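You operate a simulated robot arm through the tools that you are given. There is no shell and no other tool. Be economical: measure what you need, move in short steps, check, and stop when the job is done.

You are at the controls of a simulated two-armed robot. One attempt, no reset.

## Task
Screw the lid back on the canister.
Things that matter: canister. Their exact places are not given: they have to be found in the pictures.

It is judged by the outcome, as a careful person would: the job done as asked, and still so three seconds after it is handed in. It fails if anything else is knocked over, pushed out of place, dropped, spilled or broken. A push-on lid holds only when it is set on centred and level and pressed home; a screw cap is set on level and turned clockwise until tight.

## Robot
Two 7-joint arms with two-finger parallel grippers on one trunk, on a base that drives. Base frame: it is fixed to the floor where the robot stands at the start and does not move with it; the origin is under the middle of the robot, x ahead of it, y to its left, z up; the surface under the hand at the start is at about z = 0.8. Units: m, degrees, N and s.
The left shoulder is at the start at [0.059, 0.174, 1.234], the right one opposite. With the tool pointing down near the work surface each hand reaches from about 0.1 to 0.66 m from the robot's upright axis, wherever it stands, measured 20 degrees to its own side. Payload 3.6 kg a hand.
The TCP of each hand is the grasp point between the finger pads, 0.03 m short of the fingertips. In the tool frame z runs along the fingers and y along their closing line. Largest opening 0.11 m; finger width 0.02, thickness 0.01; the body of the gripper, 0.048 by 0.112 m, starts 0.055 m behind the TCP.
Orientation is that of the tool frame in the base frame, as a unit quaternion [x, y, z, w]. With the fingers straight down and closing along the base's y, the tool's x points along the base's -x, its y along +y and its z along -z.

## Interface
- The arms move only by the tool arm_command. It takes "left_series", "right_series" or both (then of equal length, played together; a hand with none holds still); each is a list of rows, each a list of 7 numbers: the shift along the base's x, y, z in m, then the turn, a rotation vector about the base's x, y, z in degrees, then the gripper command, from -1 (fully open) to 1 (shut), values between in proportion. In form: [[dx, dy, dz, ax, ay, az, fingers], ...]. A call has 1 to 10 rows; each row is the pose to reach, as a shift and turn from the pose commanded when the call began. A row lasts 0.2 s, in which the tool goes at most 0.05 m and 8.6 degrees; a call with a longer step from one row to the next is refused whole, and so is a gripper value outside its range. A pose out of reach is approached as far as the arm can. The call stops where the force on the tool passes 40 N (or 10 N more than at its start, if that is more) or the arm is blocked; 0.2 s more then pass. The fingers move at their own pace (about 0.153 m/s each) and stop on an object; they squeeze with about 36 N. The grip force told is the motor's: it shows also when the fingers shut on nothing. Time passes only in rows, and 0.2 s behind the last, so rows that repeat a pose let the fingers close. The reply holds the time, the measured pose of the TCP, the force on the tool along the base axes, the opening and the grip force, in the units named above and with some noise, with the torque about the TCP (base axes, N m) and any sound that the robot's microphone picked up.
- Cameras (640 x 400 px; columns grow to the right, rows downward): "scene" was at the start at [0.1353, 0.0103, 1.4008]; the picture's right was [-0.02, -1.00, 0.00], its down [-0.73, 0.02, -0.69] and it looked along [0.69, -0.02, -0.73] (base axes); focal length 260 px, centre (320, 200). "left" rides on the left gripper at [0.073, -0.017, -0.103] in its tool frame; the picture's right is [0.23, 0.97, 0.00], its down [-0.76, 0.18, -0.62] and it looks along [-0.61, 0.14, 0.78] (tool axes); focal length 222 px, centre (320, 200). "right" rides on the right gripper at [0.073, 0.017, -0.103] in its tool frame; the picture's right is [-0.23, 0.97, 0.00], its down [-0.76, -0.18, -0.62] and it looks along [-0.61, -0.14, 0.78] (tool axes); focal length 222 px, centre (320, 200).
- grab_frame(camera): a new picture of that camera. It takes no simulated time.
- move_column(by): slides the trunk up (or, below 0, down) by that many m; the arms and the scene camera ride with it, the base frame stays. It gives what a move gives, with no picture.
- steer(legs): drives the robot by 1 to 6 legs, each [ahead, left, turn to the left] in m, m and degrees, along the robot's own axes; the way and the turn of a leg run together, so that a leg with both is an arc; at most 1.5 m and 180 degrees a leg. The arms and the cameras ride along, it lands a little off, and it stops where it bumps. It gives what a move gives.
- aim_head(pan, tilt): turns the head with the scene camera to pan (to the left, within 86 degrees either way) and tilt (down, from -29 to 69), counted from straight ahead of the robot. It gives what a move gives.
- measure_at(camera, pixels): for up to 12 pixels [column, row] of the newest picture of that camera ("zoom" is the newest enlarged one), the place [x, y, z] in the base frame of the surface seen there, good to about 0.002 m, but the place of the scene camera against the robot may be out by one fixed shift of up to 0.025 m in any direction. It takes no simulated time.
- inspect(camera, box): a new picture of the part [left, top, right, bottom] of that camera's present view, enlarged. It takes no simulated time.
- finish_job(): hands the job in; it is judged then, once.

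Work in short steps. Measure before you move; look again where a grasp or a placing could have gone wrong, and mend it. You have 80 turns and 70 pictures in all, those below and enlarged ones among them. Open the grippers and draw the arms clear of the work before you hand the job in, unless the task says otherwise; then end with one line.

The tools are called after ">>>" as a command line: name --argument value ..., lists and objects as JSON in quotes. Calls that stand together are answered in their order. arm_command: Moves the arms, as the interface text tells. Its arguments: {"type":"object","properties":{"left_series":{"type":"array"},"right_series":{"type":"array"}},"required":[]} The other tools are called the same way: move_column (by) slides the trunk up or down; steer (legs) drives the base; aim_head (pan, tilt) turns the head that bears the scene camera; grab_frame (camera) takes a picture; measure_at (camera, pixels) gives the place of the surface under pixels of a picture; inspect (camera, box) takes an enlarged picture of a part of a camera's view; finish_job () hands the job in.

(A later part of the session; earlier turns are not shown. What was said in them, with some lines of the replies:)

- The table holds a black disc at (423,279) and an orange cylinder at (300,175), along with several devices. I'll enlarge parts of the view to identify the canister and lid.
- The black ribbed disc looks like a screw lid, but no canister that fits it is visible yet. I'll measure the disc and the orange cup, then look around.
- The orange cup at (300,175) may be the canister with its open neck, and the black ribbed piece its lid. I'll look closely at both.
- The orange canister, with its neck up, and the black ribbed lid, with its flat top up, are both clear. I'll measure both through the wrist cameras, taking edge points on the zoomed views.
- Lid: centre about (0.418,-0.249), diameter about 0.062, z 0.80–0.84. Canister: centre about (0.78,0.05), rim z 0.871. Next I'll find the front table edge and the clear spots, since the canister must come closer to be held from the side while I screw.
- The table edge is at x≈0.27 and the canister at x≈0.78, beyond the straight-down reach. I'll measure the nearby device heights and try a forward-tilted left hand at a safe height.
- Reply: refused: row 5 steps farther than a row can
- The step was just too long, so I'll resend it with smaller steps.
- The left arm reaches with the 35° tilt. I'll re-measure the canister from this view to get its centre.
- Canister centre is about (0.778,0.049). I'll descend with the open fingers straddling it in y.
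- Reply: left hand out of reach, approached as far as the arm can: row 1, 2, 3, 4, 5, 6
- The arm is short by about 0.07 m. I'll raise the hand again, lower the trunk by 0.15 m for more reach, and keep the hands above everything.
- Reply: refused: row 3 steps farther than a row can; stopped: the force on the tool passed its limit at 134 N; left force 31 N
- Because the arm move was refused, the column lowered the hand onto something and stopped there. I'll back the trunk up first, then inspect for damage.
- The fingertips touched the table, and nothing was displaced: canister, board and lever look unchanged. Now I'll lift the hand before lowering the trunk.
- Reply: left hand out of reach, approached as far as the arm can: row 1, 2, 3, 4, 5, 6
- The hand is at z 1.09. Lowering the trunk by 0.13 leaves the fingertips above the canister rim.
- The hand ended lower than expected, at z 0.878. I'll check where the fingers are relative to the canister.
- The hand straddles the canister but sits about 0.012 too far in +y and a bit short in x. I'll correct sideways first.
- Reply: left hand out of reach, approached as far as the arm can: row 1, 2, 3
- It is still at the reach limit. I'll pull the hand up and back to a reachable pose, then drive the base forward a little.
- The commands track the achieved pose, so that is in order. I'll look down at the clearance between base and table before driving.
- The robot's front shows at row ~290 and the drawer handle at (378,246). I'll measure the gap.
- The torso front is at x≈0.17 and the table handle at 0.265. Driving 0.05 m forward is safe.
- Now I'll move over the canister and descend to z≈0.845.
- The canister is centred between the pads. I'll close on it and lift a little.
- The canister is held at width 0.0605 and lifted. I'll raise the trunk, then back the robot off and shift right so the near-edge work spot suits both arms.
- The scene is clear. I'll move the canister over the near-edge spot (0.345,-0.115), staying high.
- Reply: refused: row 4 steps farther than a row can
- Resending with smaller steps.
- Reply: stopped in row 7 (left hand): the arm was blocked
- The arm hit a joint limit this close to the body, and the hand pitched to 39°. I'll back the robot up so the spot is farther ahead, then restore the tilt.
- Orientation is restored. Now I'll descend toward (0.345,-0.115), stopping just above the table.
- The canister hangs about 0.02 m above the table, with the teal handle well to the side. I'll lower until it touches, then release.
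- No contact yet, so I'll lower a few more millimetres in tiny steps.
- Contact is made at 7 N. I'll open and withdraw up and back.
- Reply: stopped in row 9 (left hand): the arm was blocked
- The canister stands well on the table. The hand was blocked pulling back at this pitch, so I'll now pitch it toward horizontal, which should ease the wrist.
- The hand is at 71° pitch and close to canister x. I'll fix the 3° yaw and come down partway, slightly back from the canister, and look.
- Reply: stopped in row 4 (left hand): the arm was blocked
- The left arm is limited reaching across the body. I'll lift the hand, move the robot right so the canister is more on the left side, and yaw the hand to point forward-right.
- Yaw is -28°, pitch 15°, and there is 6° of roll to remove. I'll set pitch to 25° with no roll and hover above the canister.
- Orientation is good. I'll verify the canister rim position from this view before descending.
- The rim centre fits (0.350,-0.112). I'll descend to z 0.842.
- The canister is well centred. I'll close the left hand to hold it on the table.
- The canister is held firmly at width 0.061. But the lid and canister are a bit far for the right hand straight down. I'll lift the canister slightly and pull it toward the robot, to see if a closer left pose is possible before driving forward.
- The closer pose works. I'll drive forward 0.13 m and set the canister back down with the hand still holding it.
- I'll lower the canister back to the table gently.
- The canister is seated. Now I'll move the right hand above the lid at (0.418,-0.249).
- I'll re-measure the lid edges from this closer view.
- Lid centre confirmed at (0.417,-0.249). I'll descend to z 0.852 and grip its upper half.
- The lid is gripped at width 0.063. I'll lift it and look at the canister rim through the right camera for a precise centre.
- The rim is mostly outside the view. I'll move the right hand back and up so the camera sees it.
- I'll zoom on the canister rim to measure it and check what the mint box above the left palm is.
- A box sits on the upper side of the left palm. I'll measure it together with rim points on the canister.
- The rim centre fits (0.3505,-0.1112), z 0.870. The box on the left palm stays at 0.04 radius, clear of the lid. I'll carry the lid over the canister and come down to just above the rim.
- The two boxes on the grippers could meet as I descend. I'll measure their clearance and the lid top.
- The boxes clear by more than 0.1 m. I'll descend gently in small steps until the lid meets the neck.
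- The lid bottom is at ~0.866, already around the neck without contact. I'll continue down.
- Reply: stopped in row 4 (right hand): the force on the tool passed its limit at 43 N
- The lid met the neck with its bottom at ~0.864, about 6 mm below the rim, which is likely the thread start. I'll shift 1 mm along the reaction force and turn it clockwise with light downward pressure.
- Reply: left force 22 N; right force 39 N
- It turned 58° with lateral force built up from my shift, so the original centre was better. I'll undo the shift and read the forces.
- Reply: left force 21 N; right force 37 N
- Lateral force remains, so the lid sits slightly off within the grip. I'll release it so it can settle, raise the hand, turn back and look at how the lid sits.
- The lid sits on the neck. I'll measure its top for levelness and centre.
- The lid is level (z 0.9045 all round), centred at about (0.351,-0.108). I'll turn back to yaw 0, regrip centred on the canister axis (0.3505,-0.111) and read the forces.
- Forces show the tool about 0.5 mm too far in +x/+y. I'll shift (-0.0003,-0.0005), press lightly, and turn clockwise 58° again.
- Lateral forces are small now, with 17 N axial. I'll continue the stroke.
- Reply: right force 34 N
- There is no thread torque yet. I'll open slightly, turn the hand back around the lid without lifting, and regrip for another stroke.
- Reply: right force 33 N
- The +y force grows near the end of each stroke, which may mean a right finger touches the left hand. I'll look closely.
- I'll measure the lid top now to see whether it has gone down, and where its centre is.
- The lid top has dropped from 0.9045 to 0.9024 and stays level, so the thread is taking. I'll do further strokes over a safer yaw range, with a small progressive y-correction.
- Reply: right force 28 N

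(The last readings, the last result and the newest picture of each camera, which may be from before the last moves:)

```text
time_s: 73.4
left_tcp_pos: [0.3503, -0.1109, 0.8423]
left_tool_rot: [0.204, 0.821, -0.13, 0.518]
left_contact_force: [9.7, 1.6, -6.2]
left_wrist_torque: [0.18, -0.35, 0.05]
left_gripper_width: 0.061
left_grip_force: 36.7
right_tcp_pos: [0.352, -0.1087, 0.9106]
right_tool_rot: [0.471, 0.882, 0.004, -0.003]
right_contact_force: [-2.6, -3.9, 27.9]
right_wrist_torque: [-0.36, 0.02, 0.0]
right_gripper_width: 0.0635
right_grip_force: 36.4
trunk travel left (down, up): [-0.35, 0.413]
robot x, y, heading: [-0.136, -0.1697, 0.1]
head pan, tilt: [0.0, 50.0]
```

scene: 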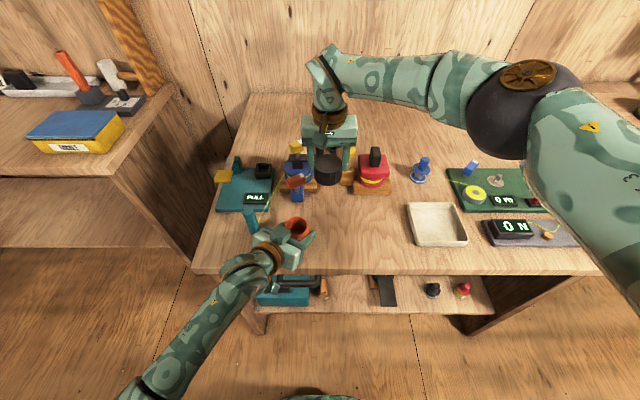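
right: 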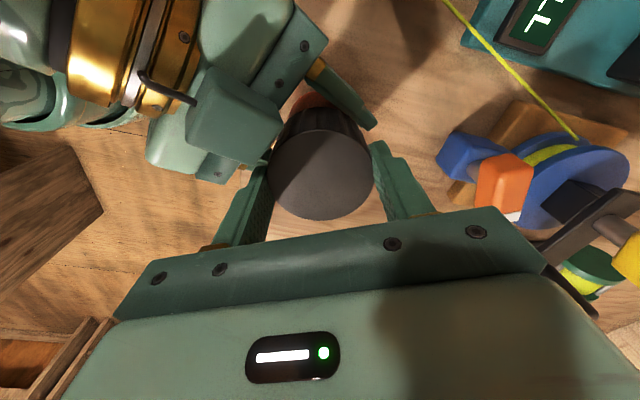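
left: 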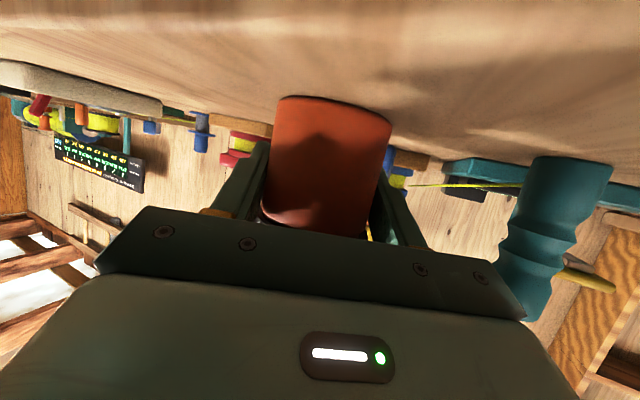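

Lateral forces are near zero and z is falling. Another stroke follows, with the return angle reduced since the open finger brushed something slightly at +12°.

>>> arm_command --right_series '[[0, 0, 0.001, 0, 0, 0, -0.5], [0, 0, 0.001, 0, 0, 8, -0.5], [0, 0, 0.001, 0, 0, 16, -0.5], [0, 0, 0.001, 0, 0, 24, -0.5], [0, 0, 0.001, 0, 0, 32, -0.5], [0, -0.0004, 0.001, 0, 0, 40, -0.5], [0, -0.0008, 0.001, 0, 0, 48, -0.5], [0, -0.001, 0.001, 0, 0, 56, -0.5], [0, -0.001, 0.001, 0, 0, 62, -0.5], [0, -0.001, 0.001, 0, 0, 62, 1]]'

>>> arm_command --right_series '[[0, 0, -0.001, 0, 0, 0, 1], [0, 0.0001, -0.0013, 0, 0, -8, 1], [0, 0.0002, -0.0016, 0, 0, -16, 1], [0.0, 0.0004, -0.0019, 0, 0, -24, 1], [0.0, 0.0006, -0.0022, 0, 0, -32, 1], [0.0, 0.0008, -0.0024, 0, 0, -40, 1], [0.0, 0.001, -0.0026, 0, 0, -48, 1], [0.0, 0.001, -0.0028, 0, 0, -56, 1], [0.0, 0.001, -0.0028, 0, 0, -62, 1]]'

>>> grab_frame --camera "right"

>>> measure_at --camera "right" --pixels '[[320, 175], [285, 175], [355, 175], [320, 145], [320, 205]]'

```text
time_s: 75.6
left_tcp_pos: [0.3514, -0.1102, 0.8425]
left_tool_rot: [0.203, 0.82, -0.131, 0.519]
left_contact_force: [-1.0, 2.0, 3.4]
left_wrist_torque: [-0.09, -0.04, 0.05]
left_gripper_width: 0.0608
left_grip_force: 35.8
right_tcp_pos: [0.3513, -0.1102, 0.911]
right_tool_rot: [-0.053, 0.999, 0.0, -0.004]
right_contact_force: [0.3, -3.4, 0.6]
right_wrist_torque: [-0.06, 0.02, 0.02]
right_gripper_width: 0.0646
right_grip_force: 35.6
trunk travel left (down, up): [-0.35, 0.413]
robot x, y, heading: [-0.1343, -0.1702, -0.0]
head pan, tilt: [0.0, 50.0]
```

```text
time_s: 77.6
left_tcp_pos: [0.3527, -0.1083, 0.8431]
left_tool_rot: [0.203, 0.82, -0.13, 0.519]
left_contact_force: [14.1, 20.1, -0.1]
left_wrist_torque: [-0.53, 0.06, -1.08]
left_gripper_width: 0.0609
left_grip_force: 35.9
right_tcp_pos: [0.3522, -0.1108, 0.9087]
right_tool_rot: [0.471, 0.882, 0.001, -0.003]
right_contact_force: [-12.7, -18.5, 18.4]
right_wrist_torque: [-0.69, 0.63, 1.31]
right_gripper_width: 0.065
right_grip_force: 36.2
trunk travel left (down, up): [-0.35, 0.413]
robot x, y, heading: [-0.1402, -0.1708, 0.2]
head pan, tilt: [0.0, 50.0]
```

```text
16 pictures are left
```

right: 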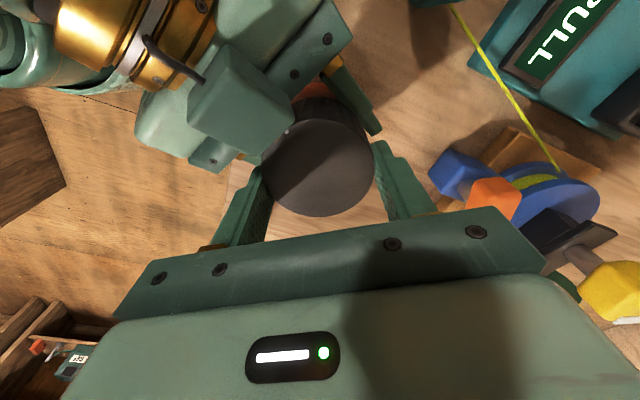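

```text
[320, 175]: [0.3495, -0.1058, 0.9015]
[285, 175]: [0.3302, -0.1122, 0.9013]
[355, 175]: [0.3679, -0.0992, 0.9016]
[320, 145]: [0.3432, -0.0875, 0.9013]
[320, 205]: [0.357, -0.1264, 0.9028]
```

Now there is real turning resistance (1.3 N·m on the right hand, -1.1 on the left), so the thread is tightening. I'll regrip and turn once more to confirm it is tight.

>>> arm_command --right_series '[[0, 0, 0.001, 0, 0, 0, -0.5], [0, 0, 0.001, 0, 0, 8, -0.5], [0, 0, 0.001, 0, 0, 16, -0.5], [0, 0, 0.001, 0, 0, 24, -0.5], [0, 0, 0.001, 0, 0, 32, -0.5], [0, 0, 0.001, 0, 0, 40, -0.5], [0, 0, 0.001, 0, 0, 48, -0.5], [0, 0, 0.001, 0, 0, 56, -0.5], [0, 0, 0.001, 0, 0, 60, -0.5], [0, 0, 0.001, 0, 0, 60, 1]]'

>>> inspect --camera "scene" --box '[265, 185, 335, 250]'

```text
time_s: 79.8
left_tcp_pos: [0.3503, -0.1103, 0.8435]
left_tool_rot: [0.204, 0.82, -0.132, 0.519]
left_contact_force: [0.4, -7.1, 6.5]
left_wrist_torque: [0.17, 0.0, -0.02]
left_gripper_width: 0.0609
left_grip_force: 36.1
right_tcp_pos: [0.3513, -0.1085, 0.9091]
right_tool_rot: [-0.036, 0.999, 0.002, -0.003]
right_contact_force: [0.3, 5.8, 0.0]
right_wrist_torque: [0.08, -0.06, -0.01]
right_gripper_width: 0.0633
right_grip_force: 36.0
trunk travel left (down, up): [-0.35, 0.413]
robot x, y, heading: [-0.1395, -0.1735, -0.0]
head pan, tilt: [0.0, 50.0]
```

```text
6.15 times, centred on (300, 218) of scene
```

zoom: 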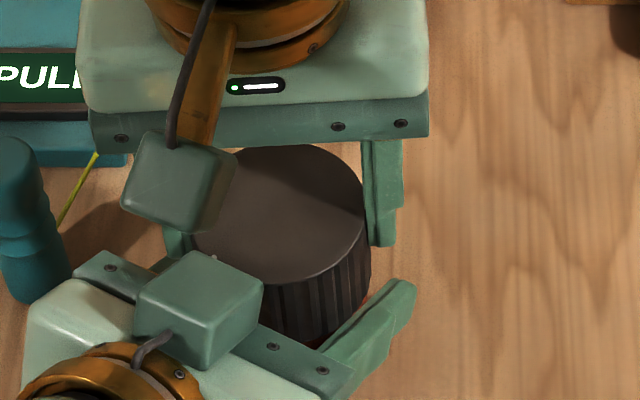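

The orange neck is no longer visible under the lid, so it is well down. I'll turn half a stroke and read the torque.

>>> arm_command --right_series '[[0, -0.0003, -0.0005, 0, 0, -6, 1], [0, -0.0003, -0.0008, 0, 0, -12, 1], [0, -0.0003, -0.001, 0, 0, -18, 1], [0, -0.0003, -0.001, 0, 0, -24, 1]]'

```text
time_s: 80.8
left_tcp_pos: [0.3513, -0.1103, 0.8408]
left_tool_rot: [0.204, 0.82, -0.13, 0.518]
left_contact_force: [-2.2, -2.7, -0.7]
left_wrist_torque: [0.09, -0.07, -1.26]
left_gripper_width: 0.061
left_grip_force: 36.2
right_tcp_pos: [0.3506, -0.1104, 0.9099]
right_tool_rot: [0.174, 0.985, 0.001, -0.003]
right_contact_force: [4.0, 1.4, 11.3]
right_wrist_torque: [-0.11, -0.12, 1.38]
right_gripper_width: 0.0635
right_grip_force: 37.0
trunk travel left (down, up): [-0.35, 0.413]
robot x, y, heading: [-0.1393, -0.171, 0.0]
head pan, tilt: [0.0, 50.0]
```

Torque reaches 1.38 N·m, about the grip's slip limit, and the lid bottom (~0.861) is at the shoulder (~0.860). I'll do one more turn to confirm it stays tight.

>>> arm_command --right_series '[[0, 0, -0.0003, 0, 0, -7, 1], [0, 0, -0.0005, 0, 0, -14, 1], [0, 0, -0.0005, 0, 0, -21, 1], [0, 0, -0.0005, 0, 0, -28, 1]]'

>>> inspect --camera "scene" --box '[265, 185, 335, 250]'

```text
time_s: 81.8
left_tcp_pos: [0.3512, -0.108, 0.8426]
left_tool_rot: [0.204, 0.82, -0.13, 0.519]
left_contact_force: [8.2, 8.0, -3.0]
left_wrist_torque: [0.35, -0.28, -1.04]
left_gripper_width: 0.0608
left_grip_force: 36.2
right_tcp_pos: [0.3504, -0.1081, 0.9082]
right_tool_rot: [0.407, 0.913, 0.002, -0.004]
right_contact_force: [-6.9, -3.8, 24.9]
right_wrist_torque: [-0.33, 0.62, 1.22]
right_gripper_width: 0.064
right_grip_force: 36.3
trunk travel left (down, up): [-0.35, 0.413]
robot x, y, heading: [-0.1368, -0.1731, 0.1]
head pan, tilt: [0.0, 50.0]
```

```text
6.15 times, centred on (300, 218) of scene
```

zoom: 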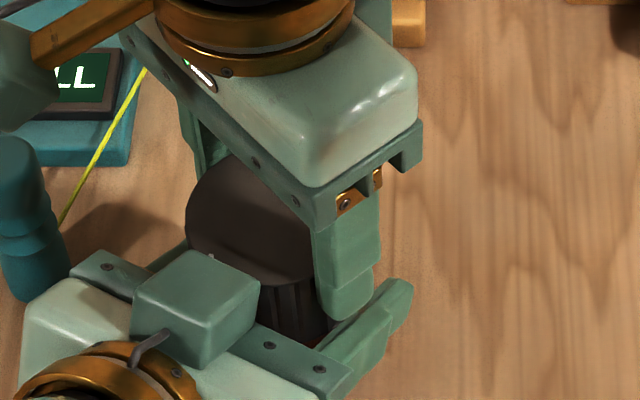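

Torque is saturated at 1.2–1.4 N·m across 50° of turn, so the lid is tight and the grip is slipping. I'll release the right hand, lift it clear and inspect.

>>> arm_command --right_series '[[0, 0, 0.0005, 0, 0, 0, 0], [0, 0, 0.001, 0, 0, 0, -0.7], [0, 0, 0.001, 0, 0, 0, -0.7], [0, 0, 0.03, 0, 0, 0, -0.7], [0, 0, 0.07, 0, 0, 0, -0.7], [0, 0, 0.1, 0, 0, 8, -0.7], [0, 0, 0.1, 0, 0, 16, -0.7], [0, 0, 0.1, 0, 0, 24, -0.7], [0, 0, 0.1, 0, 0, 24, -0.7]]'

>>> grab_frame --camera "right"

>>> measure_at --camera "right" --pixels '[[322, 120], [300, 120], [344, 120], [322, 100], [322, 140], [305, 135], [340, 105]]'

```text
time_s: 83.8
left_tcp_pos: [0.3501, -0.1102, 0.8417]
left_tool_rot: [0.204, 0.82, -0.131, 0.519]
left_contact_force: [0.2, -2.7, 7.3]
left_wrist_torque: [0.14, -0.17, -0.05]
left_gripper_width: 0.0604
left_grip_force: 36.5
right_tcp_pos: [0.3512, -0.1092, 1.0076]
right_tool_rot: [0.206, 0.979, 0.002, -0.004]
right_contact_force: [0.2, -0.2, 0.3]
right_wrist_torque: [0.01, -0.02, 0.01]
right_gripper_width: 0.0935
right_grip_force: 0.1
trunk travel left (down, up): [-0.35, 0.413]
robot x, y, heading: [-0.1356, -0.1723, 0.1]
head pan, tilt: [0.0, 50.0]
```

```text
13 pictures are left
```

right: 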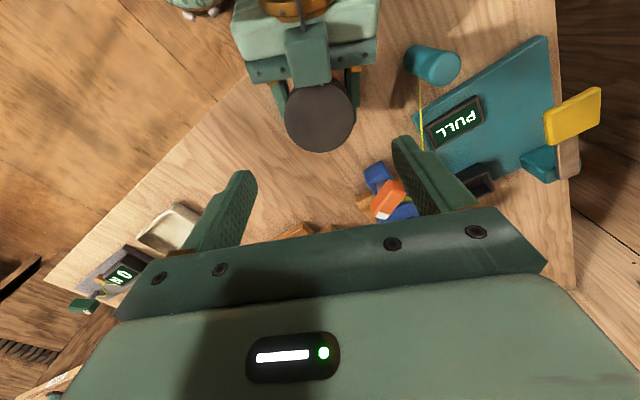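

```text
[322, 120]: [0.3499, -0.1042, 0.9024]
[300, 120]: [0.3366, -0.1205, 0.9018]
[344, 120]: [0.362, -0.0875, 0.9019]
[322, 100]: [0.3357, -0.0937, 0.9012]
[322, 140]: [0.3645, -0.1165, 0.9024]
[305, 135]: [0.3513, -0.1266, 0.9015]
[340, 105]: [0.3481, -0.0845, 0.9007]
```

The lid is level at 0.902 and seated. I'll move the right arm away, and open and withdraw the left hand backward along its own axis.

>>> arm_command --right_series '[[0, -0.03, 0.03, 0, 0, 0, -1], [0, -0.07, 0.05, 0, 0, 0, -1], [-0.02, -0.11, 0.06, 0, 0, 0, -1], [-0.04, -0.15, 0.08, 0, 0, 0, -1], [-0.06, -0.19, 0.1, 0, 0, 0, -1], [-0.06, -0.23, 0.1, 0, 0, 0, -1]]'

>>> arm_command --left_series '[[0, 0, 0, 0, 0, 0, 0], [0, 0, 0, 0, 0, 0, -1], [0, 0, 0, 0, 0, 0, -1], [0, 0, 0, 0, 0, 0, -1], [-0.016, 0.0086, 0.0085, 0, 0, 0, -1], [-0.04, 0.0216, 0.0213, 0, 0, 0, -1], [-0.075, 0.04, 0.04, 0, 0, 0, -1], [-0.11, 0.058, 0.058, 0, 0, 0, -1], [-0.11, 0.058, 0.1, 0, 0, 0, -1], [-0.11, 0.058, 0.14, 0, 0, 0, -1]]'

>>> grab_frame --camera "scene"

```text
time_s: 85.2
left_tcp_pos: [0.3503, -0.1102, 0.8422]
left_tool_rot: [0.203, 0.82, -0.13, 0.519]
left_contact_force: [-0.9, 0.5, 9.3]
left_wrist_torque: [0.28, -0.19, 0.12]
left_gripper_width: 0.0604
left_grip_force: 36.2
right_tcp_pos: [0.2905, -0.3411, 1.1088]
right_tool_rot: [0.206, 0.978, 0.002, -0.004]
right_contact_force: [-0.2, 0.1, 0.1]
right_wrist_torque: [0.01, 0.0, 0.02]
right_gripper_width: 0.1099
right_grip_force: 0.1
trunk travel left (down, up): [-0.35, 0.413]
robot x, y, heading: [-0.1388, -0.1754, 0.1]
head pan, tilt: [0.0, 50.0]
```

```text
time_s: 87.4
left_tcp_pos: [0.2416, -0.0515, 0.9836]
left_tool_rot: [0.204, 0.82, -0.132, 0.519]
left_contact_force: [0.7, 0.2, -0.6]
left_wrist_torque: [0.02, -0.02, -0.04]
left_gripper_width: 0.1101
left_grip_force: 0.2
right_tcp_pos: [0.2919, -0.339, 1.1077]
right_tool_rot: [0.208, 0.978, 0.001, -0.004]
right_contact_force: [-0.2, -0.2, 0.4]
right_wrist_torque: [0.05, -0.03, -0.02]
right_gripper_width: 0.1101
right_grip_force: 0.0
trunk travel left (down, up): [-0.35, 0.413]
robot x, y, heading: [-0.1346, -0.1666, 0.1]
head pan, tilt: [0.0, 50.0]
```

```text
12 pictures are left
```

scene: 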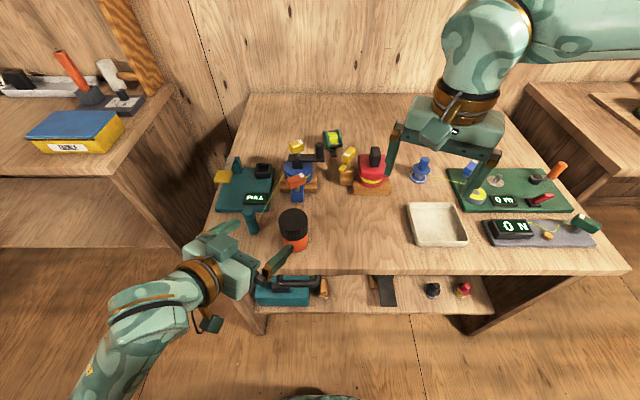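

The canister stands upright with the lid on at (294,228). I'll zoom in for a final check.

>>> inspect --camera "scene" --box '[265, 195, 325, 255]'

>>> inspect --camera "right" --box '[300, 0, 500, 140]'

```text
6.67 times, centred on (295, 225) of scene
```

zoom: 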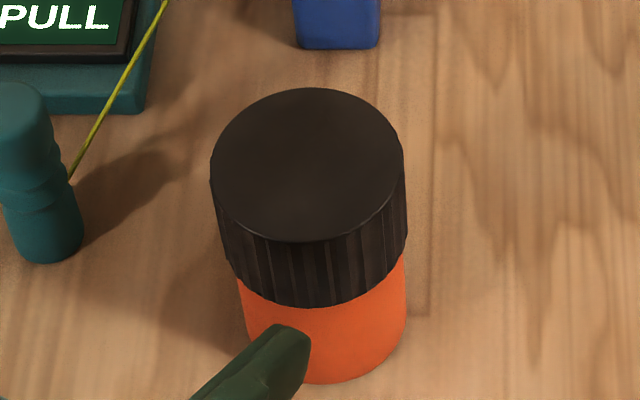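

```text
2.86 times, centred on (400, 70) of right
```

zoom: 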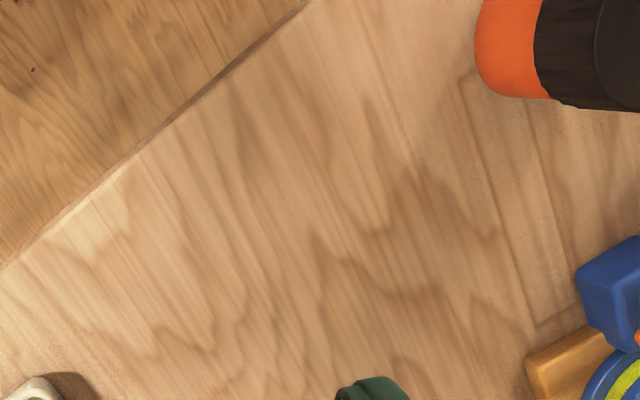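

The lid sits level and concentric on the canister, and nothing else has moved. I'll draw the left hand further clear before handing in.

>>> arm_command --left_series '[[-0.02, 0.02, 0.03, 0, 0, 0, -1], [-0.04, 0.05, 0.06, 0, 0, 0, -1], [-0.06, 0.08, 0.09, 0, 0, 0, -1], [-0.06, 0.1, 0.1, 0, 0, 0, -1]]'

>>> grab_frame --camera "scene"

```text
time_s: 88.4
left_tcp_pos: [0.2562, 0.0809, 1.0219]
left_tool_rot: [0.204, 0.82, -0.133, 0.518]
left_contact_force: [-1.0, -0.7, 0.5]
left_wrist_torque: [0.02, 0.0, 0.01]
left_gripper_width: 0.1104
left_grip_force: 0.0
left hand out of reach, approached as far as the arm can: row 1, 2, 3, 4
right_tcp_pos: [0.2912, -0.3395, 1.1086]
right_tool_rot: [0.208, 0.978, 0.001, -0.004]
right_contact_force: [0.0, 0.6, -0.1]
right_wrist_torque: [-0.05, -0.03, -0.02]
right_gripper_width: 0.11
right_grip_force: 0.0
trunk travel left (down, up): [-0.35, 0.413]
robot x, y, heading: [-0.1361, -0.1738, 0.5]
head pan, tilt: [0.0, 50.0]
```

```text
9 pictures are left
```

scene: 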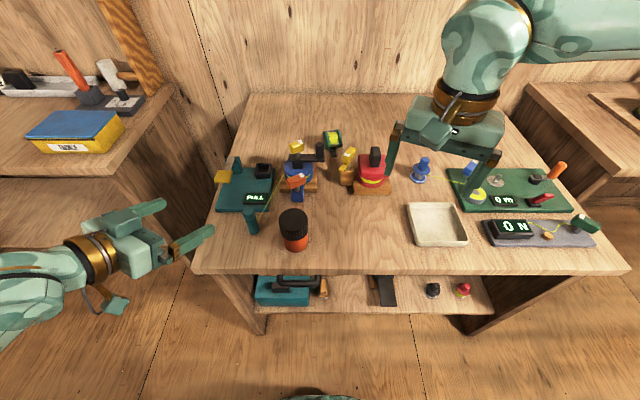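

Both arms are clear, the grippers are open, and the canister stands closed at (294,230). I'll hand it in.

>>> finish_job

```text
The job is handed in.
```

The lid is screwed onto the canister, level and turned until the grip began to slip at about 1.3 N·m. The canister now stands near the front edge of the table, about 0.45 m from where it started. While I was moving the trunk, the left fingertips pressed hard on the table once (134 N peak), but nothing moved.
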